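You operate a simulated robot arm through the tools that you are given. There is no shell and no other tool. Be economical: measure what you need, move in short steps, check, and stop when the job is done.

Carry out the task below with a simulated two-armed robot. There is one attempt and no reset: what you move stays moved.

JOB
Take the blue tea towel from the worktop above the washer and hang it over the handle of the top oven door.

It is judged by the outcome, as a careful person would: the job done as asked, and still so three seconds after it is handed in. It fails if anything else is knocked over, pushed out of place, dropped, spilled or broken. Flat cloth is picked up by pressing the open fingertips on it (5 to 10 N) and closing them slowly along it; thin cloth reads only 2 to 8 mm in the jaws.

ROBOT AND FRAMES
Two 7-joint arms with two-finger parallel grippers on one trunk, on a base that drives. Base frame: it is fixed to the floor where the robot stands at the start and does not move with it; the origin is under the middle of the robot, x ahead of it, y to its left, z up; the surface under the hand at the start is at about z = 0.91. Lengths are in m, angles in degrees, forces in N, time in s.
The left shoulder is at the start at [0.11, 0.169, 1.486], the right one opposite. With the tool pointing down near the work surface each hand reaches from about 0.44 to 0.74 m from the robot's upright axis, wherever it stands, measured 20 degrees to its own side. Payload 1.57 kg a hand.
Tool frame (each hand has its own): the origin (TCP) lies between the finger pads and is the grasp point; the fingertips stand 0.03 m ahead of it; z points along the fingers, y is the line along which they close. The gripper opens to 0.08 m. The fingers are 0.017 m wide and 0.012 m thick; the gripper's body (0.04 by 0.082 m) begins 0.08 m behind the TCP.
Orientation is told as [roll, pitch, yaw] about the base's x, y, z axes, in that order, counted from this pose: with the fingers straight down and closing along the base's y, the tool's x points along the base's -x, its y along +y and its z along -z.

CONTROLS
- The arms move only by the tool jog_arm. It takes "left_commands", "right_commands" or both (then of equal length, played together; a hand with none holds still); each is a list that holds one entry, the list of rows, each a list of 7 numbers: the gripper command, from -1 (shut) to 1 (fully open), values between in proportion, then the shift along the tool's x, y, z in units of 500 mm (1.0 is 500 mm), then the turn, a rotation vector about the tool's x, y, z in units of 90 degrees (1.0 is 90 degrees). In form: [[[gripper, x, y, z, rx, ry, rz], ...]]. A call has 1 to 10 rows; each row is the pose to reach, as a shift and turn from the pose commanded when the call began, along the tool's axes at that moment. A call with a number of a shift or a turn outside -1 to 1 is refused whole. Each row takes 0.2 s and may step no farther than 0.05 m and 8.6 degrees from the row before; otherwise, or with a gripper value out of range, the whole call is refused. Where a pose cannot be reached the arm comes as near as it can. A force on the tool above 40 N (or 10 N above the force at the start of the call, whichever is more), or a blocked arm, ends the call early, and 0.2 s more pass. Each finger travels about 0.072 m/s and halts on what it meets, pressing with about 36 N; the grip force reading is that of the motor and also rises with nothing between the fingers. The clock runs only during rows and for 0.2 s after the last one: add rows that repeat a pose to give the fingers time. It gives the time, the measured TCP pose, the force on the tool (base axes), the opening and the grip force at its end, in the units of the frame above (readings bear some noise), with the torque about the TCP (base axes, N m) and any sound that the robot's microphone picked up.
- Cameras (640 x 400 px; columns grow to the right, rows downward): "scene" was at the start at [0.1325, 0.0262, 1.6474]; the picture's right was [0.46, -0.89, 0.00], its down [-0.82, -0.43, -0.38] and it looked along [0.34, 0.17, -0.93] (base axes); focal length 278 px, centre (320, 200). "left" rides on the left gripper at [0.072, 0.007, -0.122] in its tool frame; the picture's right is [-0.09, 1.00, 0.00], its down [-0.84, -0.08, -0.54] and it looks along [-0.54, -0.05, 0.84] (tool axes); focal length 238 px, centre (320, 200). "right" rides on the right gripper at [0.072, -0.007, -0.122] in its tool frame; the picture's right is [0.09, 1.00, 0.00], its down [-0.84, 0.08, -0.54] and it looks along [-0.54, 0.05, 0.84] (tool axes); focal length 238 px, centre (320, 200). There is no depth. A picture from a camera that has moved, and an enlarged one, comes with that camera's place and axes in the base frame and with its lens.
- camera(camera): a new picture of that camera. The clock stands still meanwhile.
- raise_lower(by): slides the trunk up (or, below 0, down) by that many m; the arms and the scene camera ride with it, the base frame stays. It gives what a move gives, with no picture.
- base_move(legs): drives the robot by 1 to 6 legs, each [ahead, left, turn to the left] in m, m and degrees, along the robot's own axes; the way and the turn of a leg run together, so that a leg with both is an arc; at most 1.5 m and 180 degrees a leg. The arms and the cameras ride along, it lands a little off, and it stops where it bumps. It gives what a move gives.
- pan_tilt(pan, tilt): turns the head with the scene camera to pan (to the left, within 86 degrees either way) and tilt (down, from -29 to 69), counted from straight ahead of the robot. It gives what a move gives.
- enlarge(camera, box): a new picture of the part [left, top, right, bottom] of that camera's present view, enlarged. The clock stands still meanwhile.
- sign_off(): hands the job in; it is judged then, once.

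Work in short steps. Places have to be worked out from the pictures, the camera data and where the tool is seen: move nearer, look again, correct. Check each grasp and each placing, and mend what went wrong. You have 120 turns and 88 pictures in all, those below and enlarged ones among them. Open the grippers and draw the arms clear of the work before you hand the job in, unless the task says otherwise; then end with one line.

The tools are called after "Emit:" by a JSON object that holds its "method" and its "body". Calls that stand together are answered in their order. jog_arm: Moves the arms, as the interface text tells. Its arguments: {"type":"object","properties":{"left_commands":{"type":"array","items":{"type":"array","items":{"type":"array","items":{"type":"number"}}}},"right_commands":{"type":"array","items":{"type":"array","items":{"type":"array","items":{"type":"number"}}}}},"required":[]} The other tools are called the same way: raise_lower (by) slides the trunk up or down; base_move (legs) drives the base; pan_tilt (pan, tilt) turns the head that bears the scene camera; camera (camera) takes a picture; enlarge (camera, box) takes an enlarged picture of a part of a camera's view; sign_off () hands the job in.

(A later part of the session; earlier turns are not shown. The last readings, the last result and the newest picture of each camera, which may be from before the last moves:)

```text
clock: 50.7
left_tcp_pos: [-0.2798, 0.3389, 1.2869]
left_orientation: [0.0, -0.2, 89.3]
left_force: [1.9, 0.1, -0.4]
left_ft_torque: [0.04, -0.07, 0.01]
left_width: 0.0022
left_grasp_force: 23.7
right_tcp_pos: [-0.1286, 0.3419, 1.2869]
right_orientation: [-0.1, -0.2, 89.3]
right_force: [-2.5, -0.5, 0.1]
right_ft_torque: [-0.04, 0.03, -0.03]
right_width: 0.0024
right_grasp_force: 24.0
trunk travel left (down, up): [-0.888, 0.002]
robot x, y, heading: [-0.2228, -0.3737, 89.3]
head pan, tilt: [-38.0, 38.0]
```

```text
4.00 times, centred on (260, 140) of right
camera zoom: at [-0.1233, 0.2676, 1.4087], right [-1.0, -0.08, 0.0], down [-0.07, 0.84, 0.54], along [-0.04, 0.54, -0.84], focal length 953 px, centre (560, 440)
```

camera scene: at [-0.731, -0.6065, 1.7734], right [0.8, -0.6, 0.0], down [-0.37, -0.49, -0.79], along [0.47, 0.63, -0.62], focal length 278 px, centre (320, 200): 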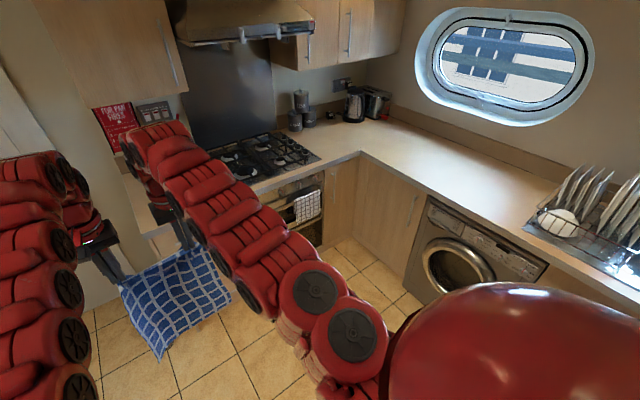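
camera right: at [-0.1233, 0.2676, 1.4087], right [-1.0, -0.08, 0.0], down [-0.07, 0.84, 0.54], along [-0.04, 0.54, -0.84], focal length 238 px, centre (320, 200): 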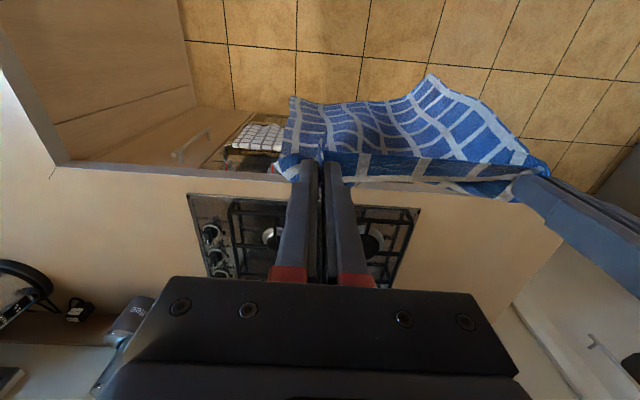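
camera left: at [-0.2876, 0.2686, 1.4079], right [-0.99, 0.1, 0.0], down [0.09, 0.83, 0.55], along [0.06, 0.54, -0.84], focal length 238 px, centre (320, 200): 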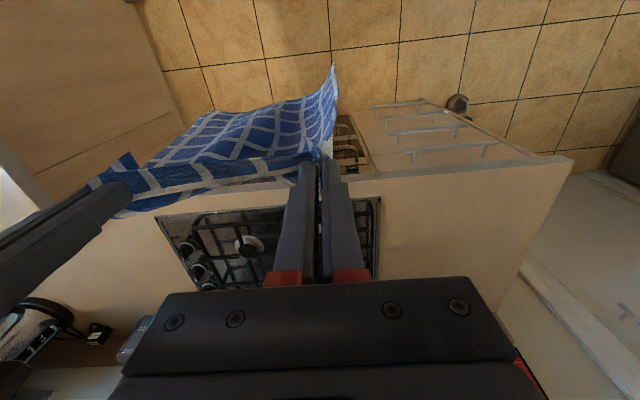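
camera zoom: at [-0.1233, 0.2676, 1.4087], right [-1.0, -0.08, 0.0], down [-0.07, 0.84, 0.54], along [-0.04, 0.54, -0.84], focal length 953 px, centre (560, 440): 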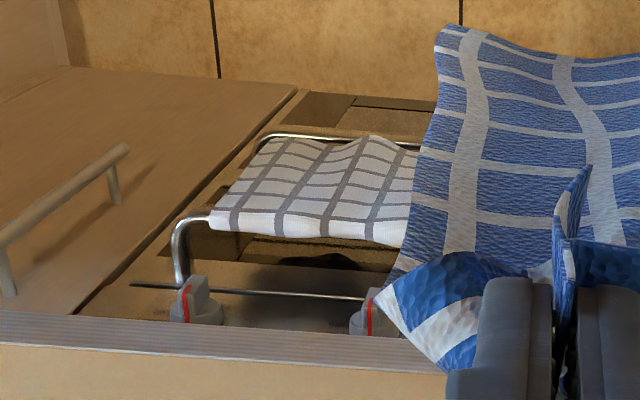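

Handle bar: centre y≈0.519, z≈0.755; door at y≈0.568; worktop edge at y≈0.548. The towel's bottom edge is skewed (left corner ~4 cm nearer me), so I shift the left hand 15 mm forward and the right 15 mm back, and shift the base 2 cm left.

Emit:
{"method": "jog_arm", "body": {"left_commands": [[[-1, -0.03, 0, 0, 0, 0, 0], [-1, -0.03, 0, 0, 0, 0, 0]]], "right_commands": [[[-1, 0.03, 0, 0, 0, 0, 0], [-1, 0.03, 0, 0, 0, 0, 0]]]}}

Emit:
{"method": "base_move", "body": {"legs": [[0.12, 0.022, 0.7]]}}

Emit:
{"method": "camera", "body": {"camera": "left"}}

Emit:
{"method": "camera", "body": {"camera": "right"}}

```text
clock: 51.3
left_tcp_pos: [-0.2823, 0.3401, 1.2853]
left_orientation: [0.2, -0.3, 89.3]
left_force: [1.3, 0.7, -0.7]
left_ft_torque: [0.03, -0.07, 0.02]
left_width: 0.002
left_grasp_force: 23.4
left hand out of reach, approached as far as the arm can: row 1, 2
right_tcp_pos: [-0.1308, 0.3259, 1.2856]
right_orientation: [0.0, -0.1, 89.3]
right_force: [-1.1, -0.5, -1.2]
right_ft_torque: [0.0, 0.02, -0.02]
right_width: 0.0023
right_grasp_force: 23.6
trunk travel left (down, up): [-0.888, 0.002]
robot x, y, heading: [-0.2243, -0.3743, 89.3]
head pan, tilt: [-38.0, 38.0]
```

```text
clock: 52.6
left_tcp_pos: [-0.3105, 0.4592, 1.2884]
left_orientation: [0.2, -0.5, 90.0]
left_force: [1.5, -0.2, -0.8]
left_ft_torque: [0.02, -0.03, -0.01]
left_width: 0.002
left_grasp_force: 23.7
right_tcp_pos: [-0.1579, 0.446, 1.2861]
right_orientation: [0.0, -0.1, 90.0]
right_force: [-1.8, -0.1, -0.5]
right_ft_torque: [-0.01, 0.04, -0.04]
right_width: 0.0026
right_grasp_force: 24.1
trunk travel left (down, up): [-0.888, 0.002]
robot x, y, heading: [-0.246, -0.2523, 90.1]
head pan, tilt: [-38.0, 38.0]
```

```text
59 pictures are left
camera left: at [-0.3157, 0.3872, 1.4082], right [-1.0, 0.09, 0.0], down [0.08, 0.83, 0.55], along [0.05, 0.54, -0.84], focal length 238 px, centre (320, 200)
```

left: 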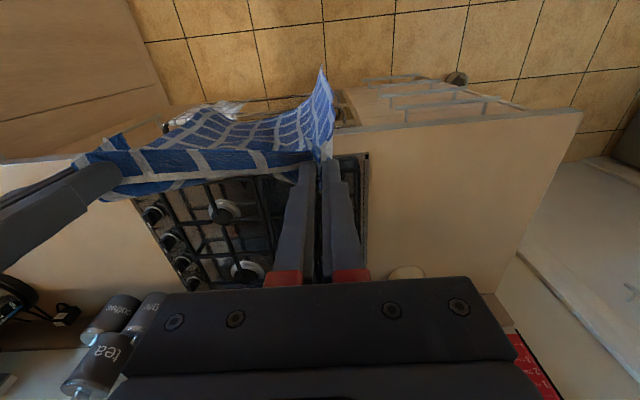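

```text
58 pictures are left
camera right: at [-0.1519, 0.3727, 1.4087], right [-1.0, -0.09, 0.0], down [-0.08, 0.84, 0.54], along [-0.05, 0.54, -0.84], focal length 238 px, centre (320, 200)
```

right: 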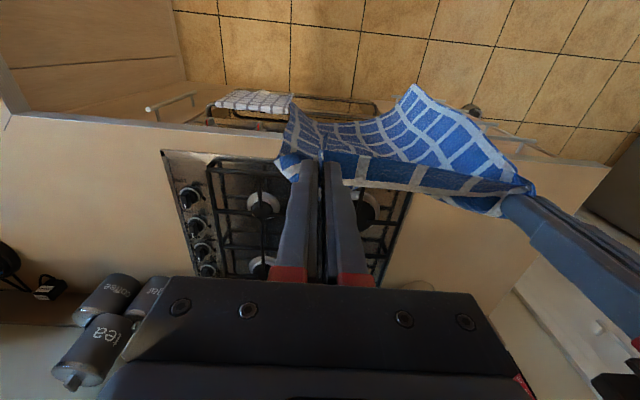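

The bottom-left corner still lags (y≈0.417 vs right 0.478), and the left arm is at its reach limit at this height. I lower both hands 0.11 m (bottom edge stays above the bar and in front of it) and advance the left hand 3 cm.

Emit:
{"method": "jog_arm", "body": {"left_commands": [[[-1, 0, 0, 0.06, 0, 0, 0], [-1, 0, 0, 0.12, 0, 0, 0], [-1, -0.03, 0, 0.18, 0, 0, 0], [-1, -0.06, 0, 0.22, 0, 0, 0], [-1, -0.06, 0, 0.22, 0, 0, 0]]], "right_commands": [[[-1, 0, 0, 0.06, 0, 0, 0], [-1, 0, 0, 0.12, 0, 0, 0], [-1, 0, 0, 0.18, 0, 0, 0], [-1, 0, 0, 0.22, 0, 0, 0], [-1, 0, 0, 0.22, 0, 0, 0]]]}}

Emit:
{"method": "camera", "body": {"camera": "left"}}

Emit:
{"method": "camera", "body": {"camera": "right"}}

```text
clock: 53.8
left_tcp_pos: [-0.3107, 0.4681, 1.2075]
left_orientation: [0.0, -0.3, 90.0]
left_force: [5.2, -0.4, -1.3]
left_ft_torque: [0.01, -0.16, 0.05]
left_width: 0.0023
left_grasp_force: 23.3
left hand out of reach, approached as far as the arm can: row 3, 4, 5
right_tcp_pos: [-0.1581, 0.4486, 1.1749]
right_orientation: [0.0, 0.0, 90.0]
right_force: [-4.7, -0.1, 1.4]
right_ft_torque: [0.01, 0.15, -0.06]
right_width: 0.0023
right_grasp_force: 23.2
trunk travel left (down, up): [-0.888, 0.002]
robot x, y, heading: [-0.2463, -0.2522, 90.1]
head pan, tilt: [-38.0, 38.0]
```

```text
57 pictures are left
camera left: at [-0.3161, 0.397, 1.3291], right [-1.0, 0.09, 0.0], down [0.08, 0.83, 0.55], along [0.05, 0.54, -0.84], focal length 238 px, centre (320, 200)
```

left: 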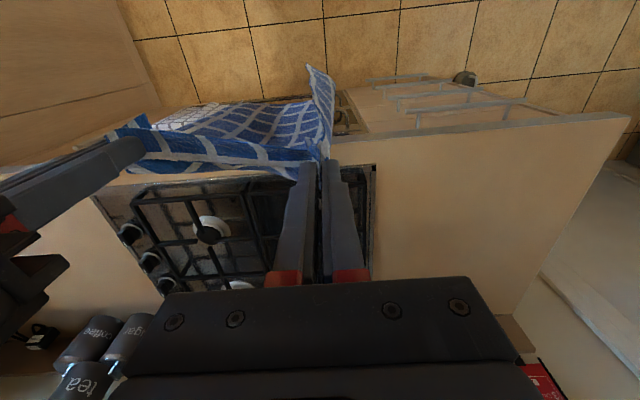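

```text
56 pictures are left
camera right: at [-0.1522, 0.3759, 1.2978], right [-1.0, -0.09, 0.0], down [-0.08, 0.84, 0.54], along [-0.05, 0.54, -0.84], focal length 238 px, centre (320, 200)
```

right: 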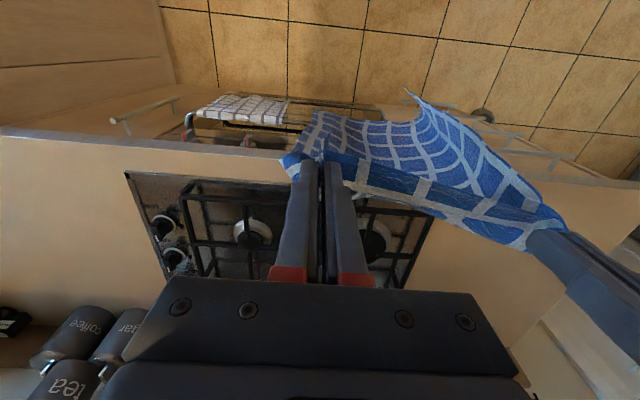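

The left arm is limited in forward reach. I draw both hands back 0.12 m, then will drive the base ahead instead.

Emit:
{"method": "jog_arm", "body": {"left_commands": [[[-1, 0.06, 0, 0, 0, 0, 0], [-1, 0.12, 0, 0, 0, 0, 0], [-1, 0.18, 0, 0, 0, 0, 0], [-1, 0.22, 0, 0, 0, 0, 0], [-1, 0.22, 0, 0, 0, 0, 0]]], "right_commands": [[[-1, 0.06, 0, 0, 0, 0, 0], [-1, 0.12, 0, 0, 0, 0, 0], [-1, 0.18, 0, 0, 0, 0, 0], [-1, 0.24, 0, 0, 0, 0, 0], [-1, 0.24, 0, 0, 0, 0, 0]]]}}

```text
clock: 55.0
left_tcp_pos: [-0.3085, 0.3832, 1.2084]
left_orientation: [0.0, -0.3, 89.9]
left_force: [5.1, -0.4, -1.1]
left_ft_torque: [0.06, -0.16, 0.05]
left_width: 0.0023
left_grasp_force: 23.6
left hand out of reach, approached as far as the arm can: row 3, 4, 5
right_tcp_pos: [-0.1597, 0.3867, 1.1737]
right_orientation: [0.0, -0.1, 89.9]
right_force: [-4.5, -1.0, 0.4]
right_ft_torque: [-0.02, 0.19, -0.04]
right_width: 0.0026
right_grasp_force: 23.9
right hand out of reach, approached as far as the arm can: row 3, 4, 5
trunk travel left (down, up): [-0.888, 0.002]
robot x, y, heading: [-0.2457, -0.2519, 90.0]
head pan, tilt: [-38.0, 38.0]
```

The window at this height is about 0.64–0.72 m. Within it I put the left hand 0.07 m ahead of the right, at equal height, to cancel the skew.

Emit:
{"method": "jog_arm", "body": {"left_commands": [[[-1, -0.04, 0, 0.03, 0, 0, 0], [-1, -0.09, 0, 0.066, 0, 0, 0], [-1, -0.14, 0, 0.066, 0, 0, 0], [-1, -0.14, 0, 0.066, 0, 0, 0], [-1, -0.14, 0, 0.066, 0, 0, 0]]]}}

Emit:
{"method": "camera", "body": {"camera": "left"}}

Emit:
{"method": "camera", "body": {"camera": "right"}}

```text
clock: 56.2
left_tcp_pos: [-0.3066, 0.4538, 1.1761]
left_orientation: [0.1, -0.3, 89.8]
left_force: [9.8, -4.1, 0.2]
left_ft_torque: [-0.13, -0.34, 0.09]
left_width: 0.0027
left_grasp_force: 23.8
right_tcp_pos: [-0.1577, 0.3878, 1.1738]
right_orientation: [0.1, -0.2, 90.0]
right_force: [-9.4, 4.1, 0.4]
right_ft_torque: [0.09, 0.33, -0.05]
right_width: 0.0025
right_grasp_force: 23.8
trunk travel left (down, up): [-0.888, 0.002]
robot x, y, heading: [-0.248, -0.2543, 89.9]
head pan, tilt: [-38.0, 38.0]
```

```text
55 pictures are left
camera left: at [-0.3132, 0.3828, 1.2968], right [-1.0, 0.09, 0.0], down [0.08, 0.83, 0.55], along [0.05, 0.54, -0.84], focal length 238 px, centre (320, 200)
```

left: 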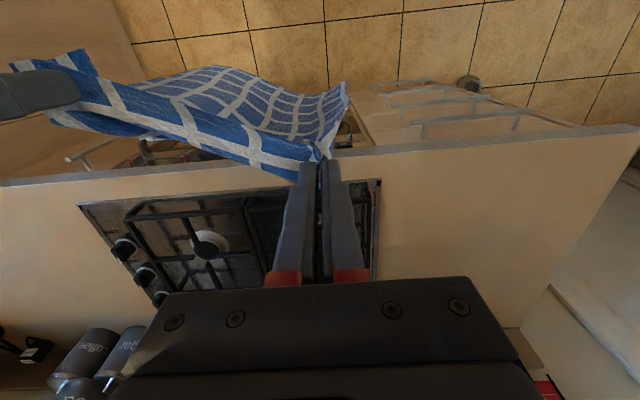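

```text
54 pictures are left
camera right: at [-0.1526, 0.3149, 1.296], right [-1.0, -0.09, 0.0], down [-0.08, 0.84, 0.54], along [-0.05, 0.54, -0.84], focal length 238 px, centre (320, 200)
```

right: 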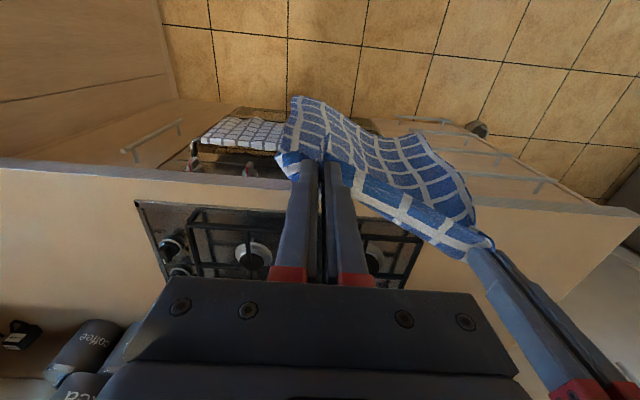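

Tension keeps the sheet flat, and the skew has reversed. I bring the left hand back 3 cm and stretch outwards slightly, to get the bottom edge parallel to the handle.

Emit:
{"method": "jog_arm", "body": {"left_commands": [[[-1, 0.03, 0.004, 0, 0, 0, 0], [-1, 0.06, 0.01, 0, 0, 0, 0], [-1, 0.06, 0.01, 0, 0, 0, 0]]]}}

Emit:
{"method": "camera", "body": {"camera": "left"}}

Emit:
{"method": "camera", "body": {"camera": "right"}}

```text
clock: 57.0
left_tcp_pos: [-0.3131, 0.4241, 1.1751]
left_orientation: [0.0, -0.1, 90.0]
left_force: [6.3, -1.0, 0.0]
left_ft_torque: [-0.05, -0.2, 0.09]
left_width: 0.0023
left_grasp_force: 24.7
right_tcp_pos: [-0.16, 0.3889, 1.1725]
right_orientation: [-0.1, 0.1, 90.0]
right_force: [-5.8, 2.1, 0.6]
right_ft_torque: [0.05, 0.17, 0.0]
right_width: 0.0024
right_grasp_force: 24.0
trunk travel left (down, up): [-0.888, 0.002]
robot x, y, heading: [-0.2464, -0.2507, 89.9]
head pan, tilt: [-38.0, 38.0]
```

```text
53 pictures are left
camera left: at [-0.3189, 0.353, 1.2973], right [-1.0, 0.09, 0.0], down [0.08, 0.84, 0.54], along [0.05, 0.54, -0.84], focal length 238 px, centre (320, 200)
```

left: 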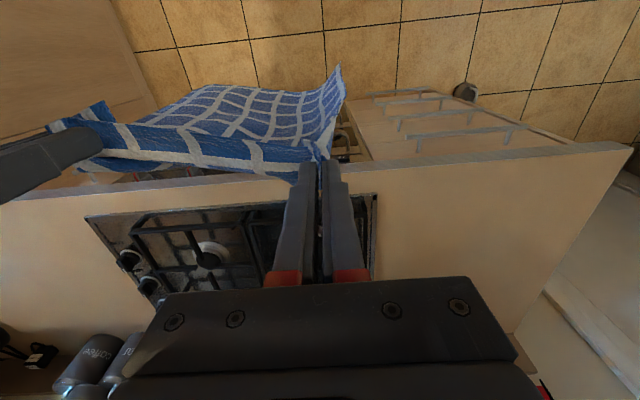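

```text
52 pictures are left
camera right: at [-0.1527, 0.3159, 1.2954], right [-1.0, -0.09, 0.0], down [-0.08, 0.84, 0.54], along [-0.05, 0.54, -0.84], focal length 238 px, centre (320, 200)
```

right: 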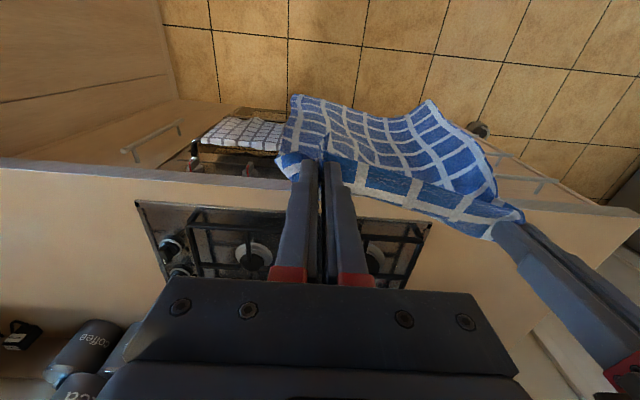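

The bottom edge is now near parallel (y 0.384–0.395, x −0.355 to −0.11), its height ≈0.83, above the bar. I drive ahead 0.145 m so it sits between bar and worktop edge.

Emit:
{"method": "base_move", "body": {"legs": [[0.145, -0.007, 0]]}}

Emit:
{"method": "enlarge", "body": {"camera": "left", "box": [80, 30, 400, 230]}}

Emit:
{"method": "enlarge", "body": {"camera": "right", "box": [180, 50, 500, 250]}}

```text
clock: 58.3
left_tcp_pos: [-0.3082, 0.5633, 1.1775]
left_orientation: [0.0, -0.3, 90.1]
left_force: [4.7, -1.1, 0.1]
left_ft_torque: [-0.01, -0.23, 0.04]
left_width: 0.0023
left_grasp_force: 23.5
right_tcp_pos: [-0.1541, 0.5278, 1.1749]
right_orientation: [0.0, -0.2, 90.2]
right_force: [-6.6, 0.4, 0.1]
right_ft_torque: [0.05, 0.2, -0.04]
right_width: 0.0024
right_grasp_force: 23.5
trunk travel left (down, up): [-0.888, 0.002]
robot x, y, heading: [-0.2396, -0.1109, 90.0]
head pan, tilt: [-38.0, 38.0]
```

```text
2.00 times, centred on (240, 130) of left
camera zoom: at [-0.313, 0.4916, 1.299], right [-1.0, 0.09, 0.0], down [0.08, 0.83, 0.55], along [0.05, 0.55, -0.84], focal length 477 px, centre (480, 340)
```

zoom: 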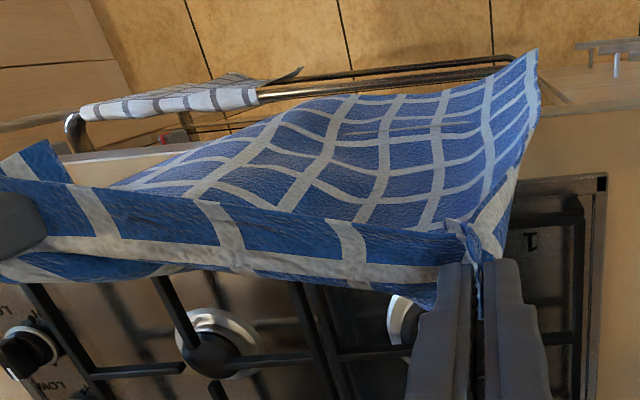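

```text
2.00 times, centred on (340, 150) of right
camera zoom: at [-0.1469, 0.4546, 1.297], right [-1.0, -0.09, 0.0], down [-0.08, 0.84, 0.54], along [-0.05, 0.54, -0.84], focal length 477 px, centre (280, 300)
```

zoom: 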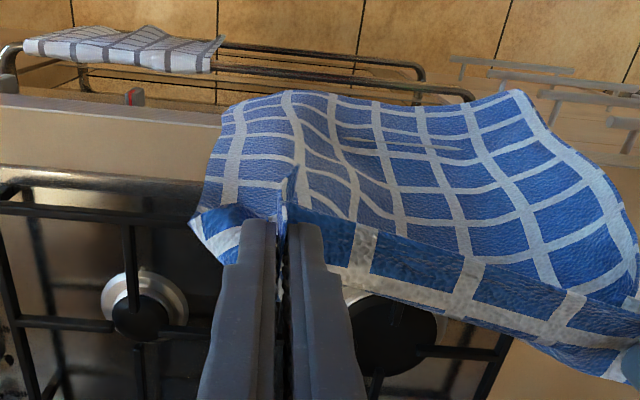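

The bar is at y≈0.52; the bottom right corner is behind it (0.54) but the bottom left is still in front (0.51) and past the handle's end (x −0.37). I shift right 18 mm, ahead 10 mm, and advance the left hand 30 mm.

Emit:
{"method": "base_move", "body": {"legs": [[0.01, -0.018, 0]]}}

Emit:
{"method": "jog_arm", "body": {"left_commands": [[[-1, -0.03, 0, 0, 0, 0, 0], [-1, -0.06, 0, 0, 0, 0, 0], [-1, -0.06, 0, 0, 0, 0, 0], [-1, -0.06, 0, 0, 0, 0, 0]]]}}

Emit:
{"method": "enlarge", "body": {"camera": "left", "box": [80, 30, 400, 230]}}

Emit:
{"method": "enlarge", "body": {"camera": "right", "box": [180, 50, 500, 250]}}

```text
clock: 59.1
left_tcp_pos: [-0.2935, 0.5732, 1.1762]
left_orientation: [-0.2, -0.4, 90.1]
left_force: [4.6, -1.3, -0.2]
left_ft_torque: [-0.04, -0.19, -0.01]
left_width: 0.0022
left_grasp_force: 23.8
right_tcp_pos: [-0.1401, 0.5381, 1.1739]
right_orientation: [-0.3, -0.1, 90.2]
right_force: [-6.3, 0.9, 0.6]
right_ft_torque: [0.04, 0.14, -0.07]
right_width: 0.0025
right_grasp_force: 24.1
trunk travel left (down, up): [-0.888, 0.002]
robot x, y, heading: [-0.2218, -0.1016, 90.3]
head pan, tilt: [-38.0, 38.0]
```

```text
clock: 60.1
left_tcp_pos: [-0.2888, 0.6055, 1.1776]
left_orientation: [0.1, -0.2, 90.0]
left_force: [14.6, -5.8, -0.1]
left_ft_torque: [-0.17, -0.45, 0.12]
left_width: 0.0026
left_grasp_force: 24.3
right_tcp_pos: [-0.1362, 0.5393, 1.1734]
right_orientation: [0.1, -0.1, 90.2]
right_force: [-14.1, 4.9, -0.4]
right_ft_torque: [0.17, 0.45, -0.07]
right_width: 0.0023
right_grasp_force: 24.1
trunk travel left (down, up): [-0.888, 0.002]
robot x, y, heading: [-0.2232, -0.1011, 90.2]
head pan, tilt: [-38.0, 38.0]
```

```text
2.00 times, centred on (240, 130) of left
camera zoom: at [-0.2949, 0.5336, 1.2981], right [-1.0, 0.09, 0.0], down [0.08, 0.83, 0.55], along [0.05, 0.54, -0.84], focal length 477 px, centre (480, 340)
```

zoom: 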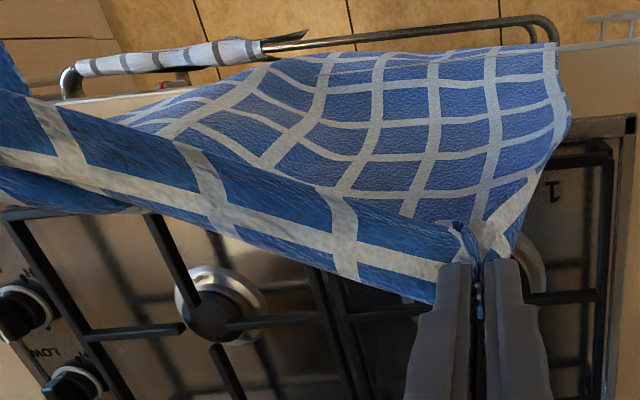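

```text
2.00 times, centred on (340, 150) of right
camera zoom: at [-0.1299, 0.4667, 1.2959], right [-1.0, -0.1, 0.0], down [-0.08, 0.84, 0.54], along [-0.05, 0.54, -0.84], focal length 477 px, centre (280, 300)
```

zoom: 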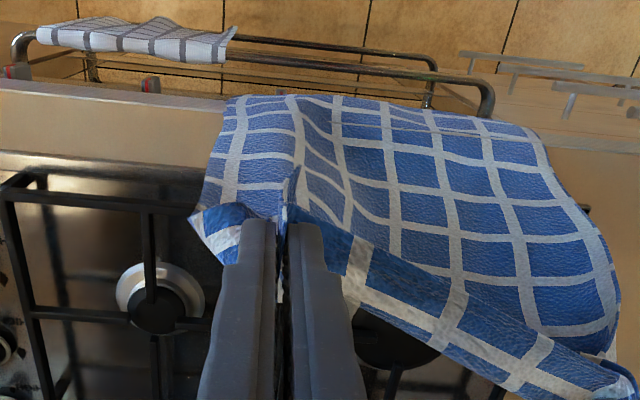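

The whole bottom edge is now behind the bar, against the worktop front. It's a bit too wide for the free stretch, so I bring the left hand 22 mm inwards.

Emit:
{"method": "jog_arm", "body": {"left_commands": [[[-1, 0, -0.02, 0, 0, 0, 0], [-1, 0, -0.044, 0, 0, 0, 0], [-1, 0, -0.044, 0, 0, 0, 0], [-1, 0, -0.044, 0, 0, 0, 0]]]}}

Emit:
{"method": "enlarge", "body": {"camera": "right", "box": [180, 50, 500, 250]}}

```text
clock: 61.1
left_tcp_pos: [-0.2675, 0.6049, 1.176]
left_orientation: [0.1, -0.3, 90.1]
left_force: [0.4, 1.0, 0.2]
left_ft_torque: [0.03, -0.03, -0.04]
left_width: 0.0022
left_grasp_force: 23.3
right_tcp_pos: [-0.1351, 0.5397, 1.1745]
right_orientation: [0.0, 0.0, 90.2]
right_force: [1.2, -0.3, 0.0]
right_ft_torque: [-0.01, 0.0, -0.02]
right_width: 0.0023
right_grasp_force: 24.2
trunk travel left (down, up): [-0.888, 0.002]
robot x, y, heading: [-0.2229, -0.0998, 90.1]
head pan, tilt: [-38.0, 38.0]
```

```text
2.00 times, centred on (340, 150) of right
camera zoom: at [-0.1292, 0.4666, 1.2959], right [-1.0, -0.09, 0.0], down [-0.08, 0.84, 0.54], along [-0.05, 0.54, -0.84], focal length 477 px, centre (280, 300)
```

zoom: 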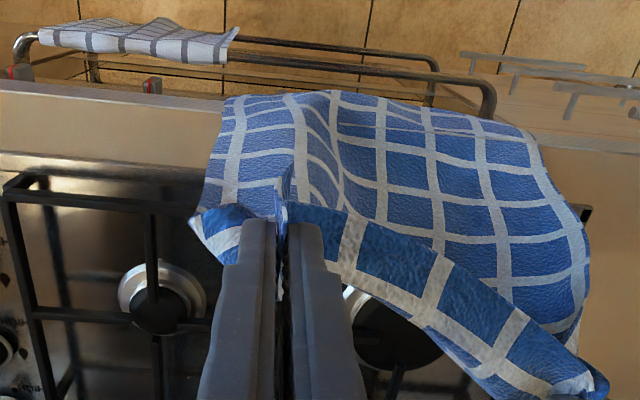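

Little changed at the bottom but tension is gone. I lower both hands 5 cm and check where the edge goes.

Emit:
{"method": "jog_arm", "body": {"left_commands": [[[-1, 0, 0, 0.03, 0, 0, 0], [-1, 0, -0.01, 0.06, 0, 0, 0], [-1, 0, -0.02, 0.1, 0, 0, 0], [-1, 0, -0.02, 0.1, 0, 0, 0]]], "right_commands": [[[-1, 0, 0, 0.03, 0, 0, 0], [-1, 0, 0, 0.06, 0, 0, 0], [-1, 0, 0, 0.1, 0, 0, 0], [-1, 0, 0, 0.1, 0, 0, 0]]]}}

Emit:
{"method": "enlarge", "body": {"camera": "right", "box": [180, 50, 500, 250]}}

Emit:
{"method": "enlarge", "body": {"camera": "left", "box": [80, 30, 400, 230]}}

```text
clock: 62.1
left_tcp_pos: [-0.2563, 0.6053, 1.1273]
left_orientation: [0.1, -0.3, 90.2]
left_force: [0.8, -0.7, 0.5]
left_ft_torque: [-0.02, -0.01, -0.02]
left_width: 0.0021
left_grasp_force: 24.0
right_tcp_pos: [-0.1366, 0.5398, 1.1236]
right_orientation: [0.0, -0.2, 90.2]
right_force: [0.7, 0.1, 0.1]
right_ft_torque: [0.02, 0.0, -0.02]
right_width: 0.0024
right_grasp_force: 24.1
trunk travel left (down, up): [-0.888, 0.002]
robot x, y, heading: [-0.2243, -0.1048, 90.0]
head pan, tilt: [-38.0, 38.0]
```

```text
2.00 times, centred on (340, 150) of right
camera zoom: at [-0.1301, 0.4664, 1.2459], right [-1.0, -0.09, 0.0], down [-0.08, 0.84, 0.54], along [-0.05, 0.54, -0.84], focal length 477 px, centre (280, 300)
```

zoom: 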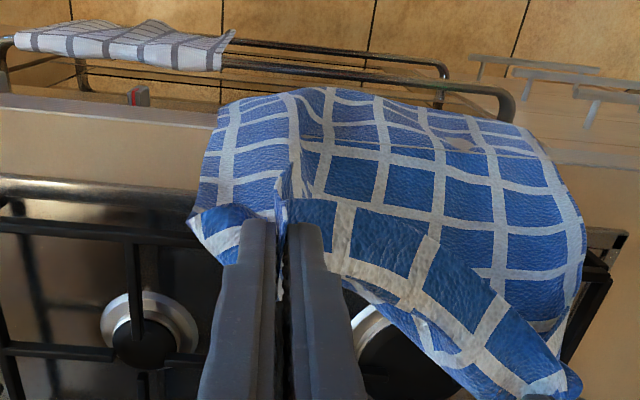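

```text
2.00 times, centred on (240, 130) of left
camera zoom: at [-0.2633, 0.5333, 1.2484], right [-1.0, 0.09, 0.0], down [0.08, 0.83, 0.55], along [0.05, 0.54, -0.84], focal length 477 px, centre (480, 340)
```

zoom: 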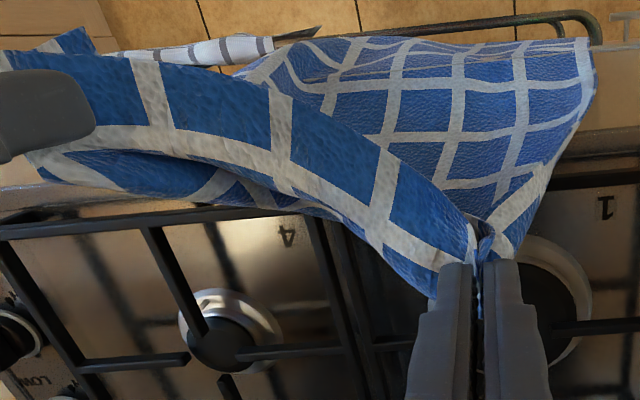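

The bar remains visible in front of the cloth, so the edge is feeding down behind it. I lower another 6 cm.

Emit:
{"method": "jog_arm", "body": {"left_commands": [[[-1, 0, 0, 0.03, 0, 0, 0], [-1, 0, 0, 0.06, 0, 0, 0], [-1, 0, 0, 0.09, 0, 0, 0], [-1, 0, 0, 0.12, 0, 0, 0], [-1, 0, 0, 0.12, 0, 0, 0]]], "right_commands": [[[-1, 0, 0, 0.03, 0, 0, 0], [-1, 0, 0, 0.06, 0, 0, 0], [-1, 0, 0, 0.09, 0, 0, 0], [-1, 0, 0, 0.12, 0, 0, 0], [-1, 0, 0, 0.12, 0, 0, 0]]]}}

Emit:
{"method": "enlarge", "body": {"camera": "right", "box": [180, 30, 500, 230]}}

Emit:
{"method": "enlarge", "body": {"camera": "left", "box": [80, 0, 400, 200]}}

```text
clock: 63.3
left_tcp_pos: [-0.2602, 0.5992, 1.0666]
left_orientation: [0.1, -0.2, 90.1]
left_force: [0.1, -0.4, 0.3]
left_ft_torque: [-0.02, 0.02, 0.02]
left_width: 0.0022
left_grasp_force: 23.6
left hand out of reach, approached as far as the arm can: row 4, 5
right_tcp_pos: [-0.1358, 0.5397, 1.0641]
right_orientation: [0.0, -0.1, 90.2]
right_force: [-0.1, -0.4, -0.4]
right_ft_torque: [0.0, -0.01, 0.0]
right_width: 0.0025
right_grasp_force: 23.6
trunk travel left (down, up): [-0.888, 0.002]
robot x, y, heading: [-0.2221, -0.1, 90.4]
head pan, tilt: [-38.0, 38.0]
```

```text
2.00 times, centred on (340, 130) of right
camera zoom: at [-0.13, 0.4671, 1.1854], right [-1.0, -0.1, 0.0], down [-0.08, 0.84, 0.54], along [-0.05, 0.54, -0.84], focal length 477 px, centre (280, 340)
```

zoom: 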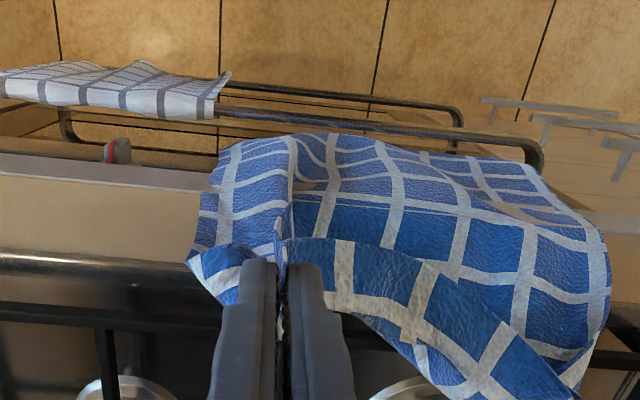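

```text
2.00 times, centred on (240, 100) of left
camera zoom: at [-0.2646, 0.5276, 1.1882], right [-1.0, 0.09, 0.0], down [0.08, 0.83, 0.55], along [0.05, 0.54, -0.84], focal length 477 px, centre (480, 400)
```

zoom: 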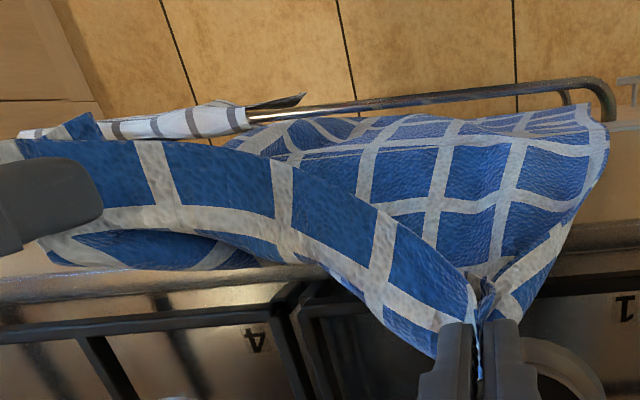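

The bar is fully visible in front of the cloth. I zoom in to see whether the cloth is going down freely or piling up on something.

Emit:
{"method": "enlarge", "body": {"camera": "left", "box": [200, 30, 400, 110]}}

Emit:
{"method": "enlarge", "body": {"camera": "right", "box": [260, 60, 480, 150]}}

Emit:
{"method": "pan_tilt", "body": {"pan": 0, "tilt": 50}}

Emit:
{"method": "camera", "body": {"camera": "scene"}}

```text
3.20 times, centred on (300, 70) of left
camera zoom: at [-0.2646, 0.5276, 1.1882], right [-1.0, 0.09, 0.0], down [0.08, 0.83, 0.55], along [0.05, 0.54, -0.84], focal length 763 px, centre (384, 616)
```

zoom: 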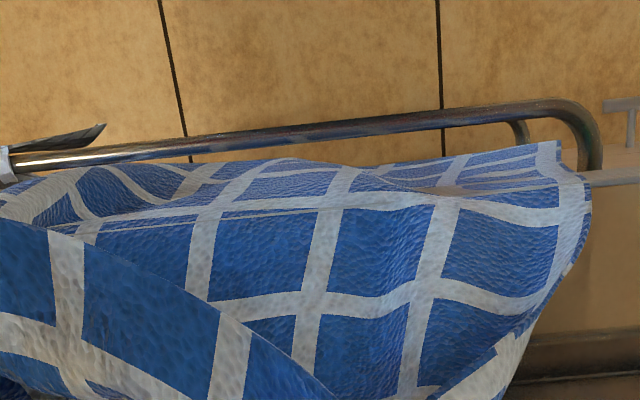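

```text
2.91 times, centred on (370, 105) of right
camera zoom: at [-0.13, 0.4671, 1.1854], right [-1.0, -0.1, 0.0], down [-0.08, 0.84, 0.54], along [-0.05, 0.54, -0.84], focal length 693 px, centre (174, 476)
```

zoom: 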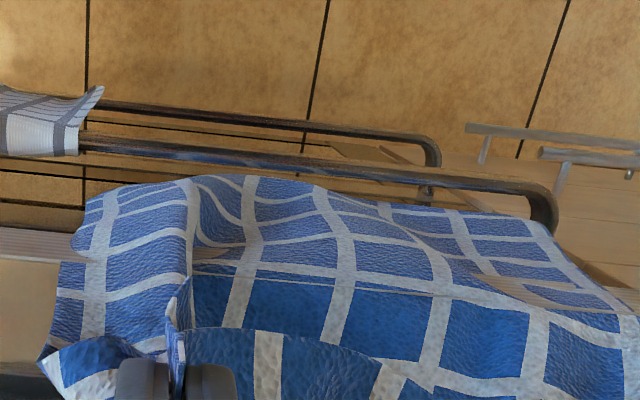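

```text
clock: 64.3
left_tcp_pos: [-0.2585, 0.5979, 1.0677]
left_orientation: [0.1, -0.3, 90.1]
left_force: [0.4, 0.6, 0.0]
left_ft_torque: [-0.01, 0.02, 0.03]
left_width: 0.0022
left_grasp_force: 23.8
right_tcp_pos: [-0.1367, 0.5405, 1.0628]
right_orientation: [0.1, 0.0, 90.2]
right_force: [-0.2, -0.3, -0.4]
right_ft_torque: [0.01, 0.0, -0.03]
right_width: 0.0025
right_grasp_force: 24.3
trunk travel left (down, up): [-0.888, 0.002]
robot x, y, heading: [-0.2213, -0.103, 89.9]
head pan, tilt: [0.0, 50.0]
```

```text
40 pictures are left
camera scene: at [-0.2207, 0.0553, 1.7563], right [1.0, 0.0, 0.0], down [0.0, -0.77, -0.64], along [0.0, 0.64, -0.77], focal length 278 px, centre (320, 200)
```

scene: 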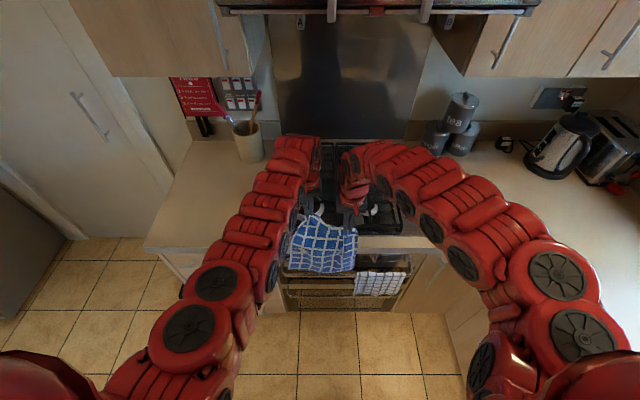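

Emit:
{"method": "enlarge", "body": {"camera": "scene", "box": [260, 190, 420, 310]}}

```text
3.33 times, centred on (340, 250) of scene
camera zoom: at [-0.2207, 0.0553, 1.7563], right [1.0, 0.0, 0.0], down [0.0, -0.77, -0.64], along [0.0, 0.64, -0.77], focal length 928 px, centre (253, 33)
```

zoom: 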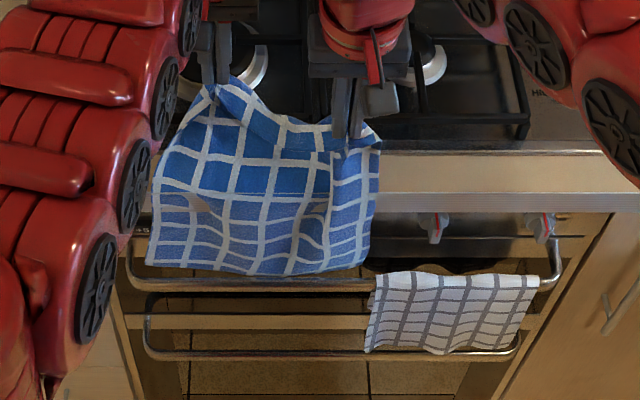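

Clear view: the towel's lower edge sits just above/behind the bar, within x −0.34 to −0.095, clear of the white cloth. I lower another 5 cm with the left hand drawn back slightly, then confirm the bar occludes the edge.

Emit:
{"method": "jog_arm", "body": {"left_commands": [[[-1, 0.01, 0, 0.03, 0, 0, 0], [-1, 0.02, 0, 0.06, 0, 0, 0], [-1, 0.03, 0, 0.1, 0, 0, 0], [-1, 0.03, 0, 0.1, 0, 0, 0]]], "right_commands": [[[-1, 0, 0, 0.03, 0, 0, 0], [-1, 0, 0, 0.06, 0, 0, 0], [-1, 0, 0, 0.1, 0, 0, 0], [-1, 0, 0, 0.1, 0, 0, 0]]]}}

Emit:
{"method": "enlarge", "body": {"camera": "scene", "box": [260, 190, 420, 310]}}

```text
clock: 65.3
left_tcp_pos: [-0.259, 0.5848, 1.0167]
left_orientation: [0.1, -0.3, 90.1]
left_force: [0.7, -0.8, -0.7]
left_ft_torque: [-0.03, 0.01, 0.0]
left_width: 0.0019
left_grasp_force: 23.7
right_tcp_pos: [-0.1369, 0.5396, 1.0118]
right_orientation: [0.0, -0.1, 90.2]
right_force: [0.6, 0.7, -0.4]
right_ft_torque: [0.02, 0.02, 0.01]
right_width: 0.0026
right_grasp_force: 23.7
trunk travel left (down, up): [-0.888, 0.002]
robot x, y, heading: [-0.2255, -0.0986, 90.0]
head pan, tilt: [0.0, 50.0]
```

```text
3.33 times, centred on (340, 250) of scene
camera zoom: at [-0.2208, 0.055, 1.7563], right [1.0, 0.0, 0.0], down [0.0, -0.77, -0.64], along [0.0, 0.64, -0.77], focal length 928 px, centre (253, 33)
```

zoom: 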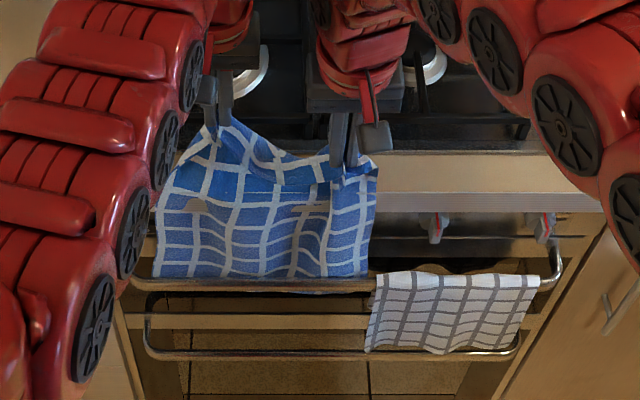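

The edge has slipped behind the bar. I lower 5 cm more to get a good length behind.

Emit:
{"method": "jog_arm", "body": {"left_commands": [[[-1, 0.01, 0, 0.03, 0, 0, 0], [-1, 0.03, 0, 0.06, 0, 0, 0], [-1, 0.04, 0, 0.09, 0, 0, 0], [-1, 0.05, 0, 0.1, 0, 0, 0]]], "right_commands": [[[-1, 0, 0, 0.03, 0, 0, 0], [-1, 0, 0, 0.06, 0, 0, 0], [-1, 0, 0, 0.09, 0, 0, 0], [-1, 0, 0, 0.1, 0, 0, 0]]]}}

Emit:
{"method": "enlarge", "body": {"camera": "scene", "box": [260, 190, 420, 310]}}

```text
clock: 66.3
left_tcp_pos: [-0.2616, 0.559, 0.9664]
left_orientation: [0.0, -0.3, 90.1]
left_force: [0.3, -0.6, -0.6]
left_ft_torque: [0.01, -0.03, -0.01]
left_width: 0.0021
left_grasp_force: 23.9
right_tcp_pos: [-0.1362, 0.5397, 0.9635]
right_orientation: [0.0, -0.1, 90.3]
right_force: [0.5, 0.5, 0.3]
right_ft_torque: [0.01, 0.01, -0.03]
right_width: 0.0024
right_grasp_force: 24.3
trunk travel left (down, up): [-0.888, 0.002]
robot x, y, heading: [-0.2253, -0.1008, 89.9]
head pan, tilt: [0.0, 50.0]
```

```text
3.33 times, centred on (340, 250) of scene
camera zoom: at [-0.2209, 0.0554, 1.7563], right [1.0, 0.0, 0.0], down [0.0, -0.77, -0.64], along [0.0, 0.64, -0.77], focal length 928 px, centre (253, 33)
```

zoom: 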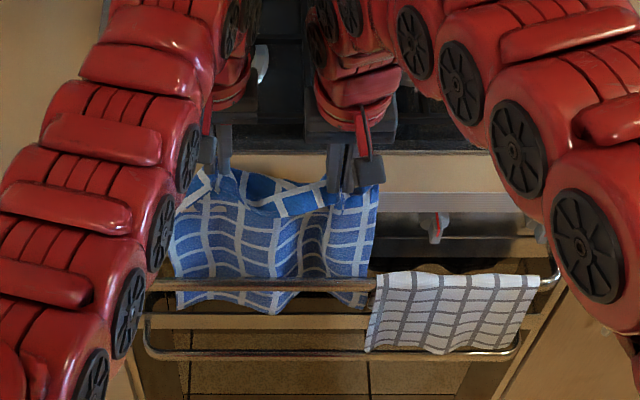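

The towel's tail now hangs ~14 cm behind and below the bar. Next I draw the hands out over the bar: back 5 cm, down 5 cm, back 6 cm.

Emit:
{"method": "base_move", "body": {"legs": [[-0.055, 0, 0]]}}

Emit:
{"method": "raise_lower", "body": {"by": -0.06}}

Emit:
{"method": "base_move", "body": {"legs": [[-0.06, 0, 0]]}}

Emit:
{"method": "camera", "body": {"camera": "scene"}}

```text
clock: 67.3
left_tcp_pos: [-0.2595, 0.5088, 0.965]
left_orientation: [0.1, -0.1, 90.1]
left_force: [-0.3, 1.1, 0.5]
left_ft_torque: [-0.03, 0.03, -0.04]
left_width: 0.0024
left_grasp_force: 23.6
right_tcp_pos: [-0.1365, 0.4886, 0.9604]
right_orientation: [0.0, 0.2, 90.2]
right_force: [-0.1, 0.6, -0.4]
right_ft_torque: [-0.06, -0.01, -0.03]
right_width: 0.0025
right_grasp_force: 23.7
trunk travel left (down, up): [-0.888, 0.002]
robot x, y, heading: [-0.2209, -0.1577, 89.9]
head pan, tilt: [0.0, 50.0]
```

```text
clock: 68.3
left_tcp_pos: [-0.2593, 0.5058, 0.9045]
left_orientation: [0.1, -0.3, 90.2]
left_force: [-0.6, -0.2, 0.5]
left_ft_torque: [0.0, -0.04, -0.02]
left_width: 0.0023
left_grasp_force: 23.4
right_tcp_pos: [-0.1366, 0.4867, 0.9034]
right_orientation: [0.0, 0.0, 90.2]
right_force: [-0.2, -0.4, -0.7]
right_ft_torque: [-0.01, 0.02, 0.02]
right_width: 0.0027
right_grasp_force: 23.8
trunk travel left (down, up): [-0.828, 0.062]
robot x, y, heading: [-0.2201, -0.1594, 90.1]
head pan, tilt: [0.0, 50.0]
```

```text
clock: 69.3
left_tcp_pos: [-0.2607, 0.4479, 0.9056]
left_orientation: [0.1, 0.0, 90.2]
left_force: [-0.8, -0.1, 0.6]
left_ft_torque: [0.01, 0.01, 0.04]
left_width: 0.0022
left_grasp_force: 23.8
right_tcp_pos: [-0.1368, 0.4288, 0.9026]
right_orientation: [0.0, 0.1, 90.2]
right_force: [-0.5, -0.4, -1.2]
right_ft_torque: [-0.02, 0.0, -0.04]
right_width: 0.0027
right_grasp_force: 23.5
trunk travel left (down, up): [-0.828, 0.062]
robot x, y, heading: [-0.2249, -0.2159, 90.2]
head pan, tilt: [0.0, 50.0]
```

```text
36 pictures are left
camera scene: at [-0.2207, -0.0551, 1.6958], right [1.0, 0.0, 0.0], down [0.0, -0.77, -0.64], along [0.0, 0.64, -0.77], focal length 278 px, centre (320, 200)
```

scene: 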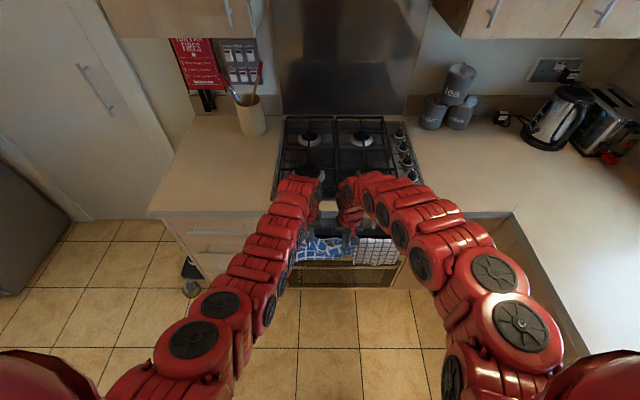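

Everything is undisturbed. I lower the trunk 0.15 m, bringing the held edge down in front of the bar, and check.

Emit:
{"method": "raise_lower", "body": {"by": -0.15}}

Emit:
{"method": "camera", "body": {"camera": "left"}}

Emit:
{"method": "camera", "body": {"camera": "right"}}

```text
clock: 71.0
left_tcp_pos: [-0.2602, 0.4463, 0.7568]
left_orientation: [0.2, -0.4, 90.2]
left_force: [-0.1, -0.9, 0.1]
left_ft_torque: [-0.03, 0.01, 0.01]
left_width: 0.0021
left_grasp_force: 23.6
right_tcp_pos: [-0.1372, 0.4267, 0.7535]
right_orientation: [0.0, -0.1, 90.2]
right_force: [0.1, -0.1, -0.3]
right_ft_torque: [-0.03, 0.0, -0.02]
right_width: 0.002
right_grasp_force: 24.1
trunk travel left (down, up): [-0.678, 0.212]
robot x, y, heading: [-0.2223, -0.2144, 90.1]
head pan, tilt: [0.0, 50.0]
```

```text
35 pictures are left
camera left: at [-0.2661, 0.3742, 0.8781], right [-1.0, 0.09, 0.0], down [0.08, 0.83, 0.55], along [0.05, 0.54, -0.84], focal length 238 px, centre (320, 200)
```

left: 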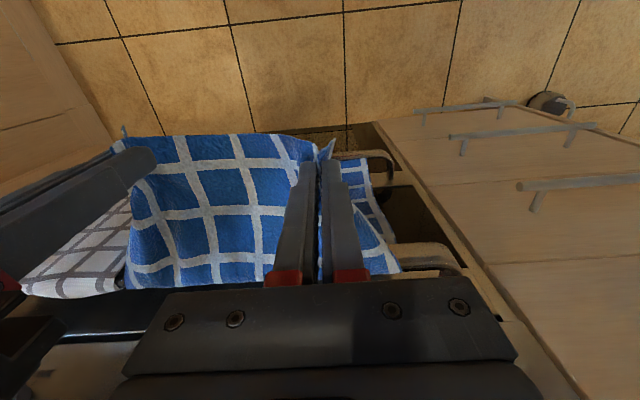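

```text
34 pictures are left
camera right: at [-0.1298, 0.353, 0.8766], right [-1.0, -0.1, 0.0], down [-0.08, 0.84, 0.54], along [-0.05, 0.54, -0.84], focal length 238 px, centre (320, 200)
```

right: 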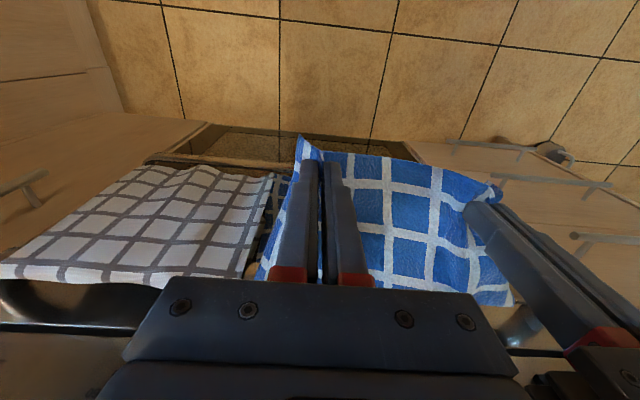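

The towel is wrapped over the bar with its tail visible behind. I lower 0.15 m more so front and back are about equal.

Emit:
{"method": "raise_lower", "body": {"by": -0.14}}

Emit:
{"method": "camera", "body": {"camera": "scene"}}

Emit:
{"method": "camera", "body": {"camera": "left"}}

```text
clock: 72.7
left_tcp_pos: [-0.2606, 0.4465, 0.6172]
left_orientation: [0.1, -0.2, 90.2]
left_force: [-0.2, 0.2, -1.3]
left_ft_torque: [0.01, 0.01, -0.01]
left_width: 0.0022
left_grasp_force: 23.6
right_tcp_pos: [-0.1363, 0.4265, 0.6141]
right_orientation: [0.0, -0.2, 90.2]
right_force: [0.4, 1.2, -0.5]
right_ft_torque: [-0.01, -0.02, -0.03]
right_width: 0.0024
right_grasp_force: 24.3
trunk travel left (down, up): [-0.538, 0.352]
robot x, y, heading: [-0.2205, -0.2166, 90.3]
head pan, tilt: [0.0, 50.0]
```

```text
33 pictures are left
camera scene: at [-0.2207, -0.059, 1.4063], right [1.0, 0.0, 0.0], down [0.0, -0.77, -0.64], along [0.0, 0.64, -0.77], focal length 278 px, centre (320, 200)
```

scene: 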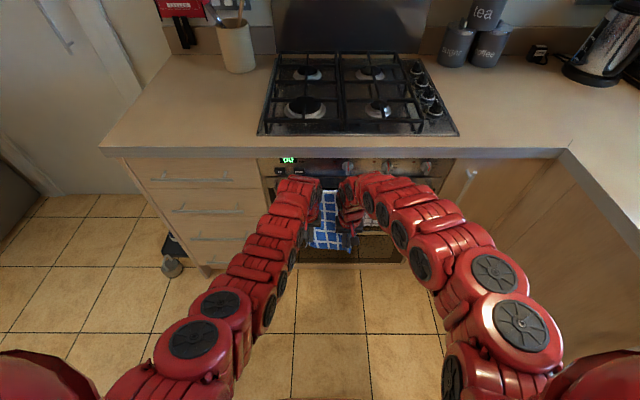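

```text
32 pictures are left
camera left: at [-0.2661, 0.3743, 0.738], right [-1.0, 0.09, 0.0], down [0.08, 0.83, 0.55], along [0.05, 0.54, -0.84], focal length 238 px, centre (320, 200)
```

left: 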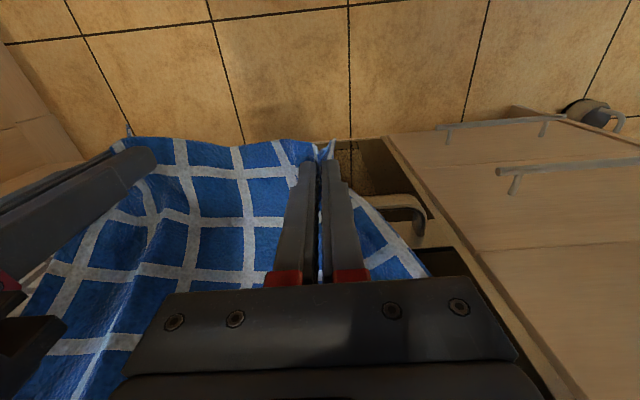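

Front and back lengths are about equal (~18 and ~15 cm). I open both grippers gradually.

Emit:
{"method": "jog_arm", "body": {"left_commands": [[[-0.9, 0, 0, 0, 0, 0, 0], [-0.8, 0, 0, 0, 0, 0, 0], [-0.6, 0, 0, 0, 0, 0, 0], [-0.4, 0, 0, 0, 0, 0, 0], [-0.2, 0, 0, 0, 0, 0, 0], [-0.2, 0, 0, 0, 0, 0, 0], [-0.2, 0, 0, 0, 0, 0, 0]]], "right_commands": [[[-0.9, 0, 0, 0, 0, 0, 0], [-0.8, 0, 0, 0, 0, 0, 0], [-0.6, 0, 0, 0, 0, 0, 0], [-0.4, 0, 0, 0, 0, 0, 0], [-0.2, 0, 0, 0, 0, 0, 0], [-0.2, 0, 0, 0, 0, 0, 0], [-0.2, 0, 0, 0, 0, 0, 0]]]}}

Emit:
{"method": "camera", "body": {"camera": "left"}}

Emit:
{"method": "camera", "body": {"camera": "right"}}

```text
clock: 74.3
left_tcp_pos: [-0.2605, 0.4455, 0.6162]
left_orientation: [0.2, -0.2, 90.2]
left_force: [-1.1, 0.3, 0.0]
left_ft_torque: [0.04, 0.05, 0.02]
left_width: 0.032
left_grasp_force: 0.0
right_tcp_pos: [-0.1362, 0.4256, 0.6134]
right_orientation: [0.0, 0.0, 90.2]
right_force: [-0.2, 0.1, -0.7]
right_ft_torque: [0.01, 0.0, 0.04]
right_width: 0.0321
right_grasp_force: 0.0
trunk travel left (down, up): [-0.538, 0.352]
robot x, y, heading: [-0.2225, -0.2147, 90.0]
head pan, tilt: [0.0, 50.0]
```

```text
31 pictures are left
camera left: at [-0.2661, 0.3744, 0.7378], right [-1.0, 0.09, 0.0], down [0.08, 0.83, 0.55], along [0.05, 0.54, -0.84], focal length 238 px, centre (320, 200)
```

left: 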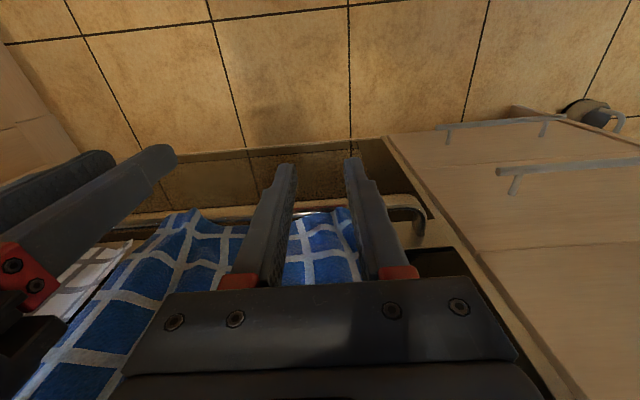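

```text
30 pictures are left
camera right: at [-0.1297, 0.3532, 0.7363], right [-1.0, -0.1, 0.0], down [-0.08, 0.84, 0.54], along [-0.05, 0.54, -0.84], focal length 238 px, centre (320, 200)
```

right: 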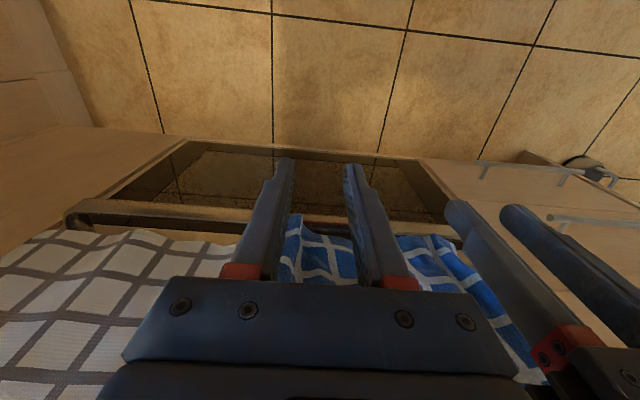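

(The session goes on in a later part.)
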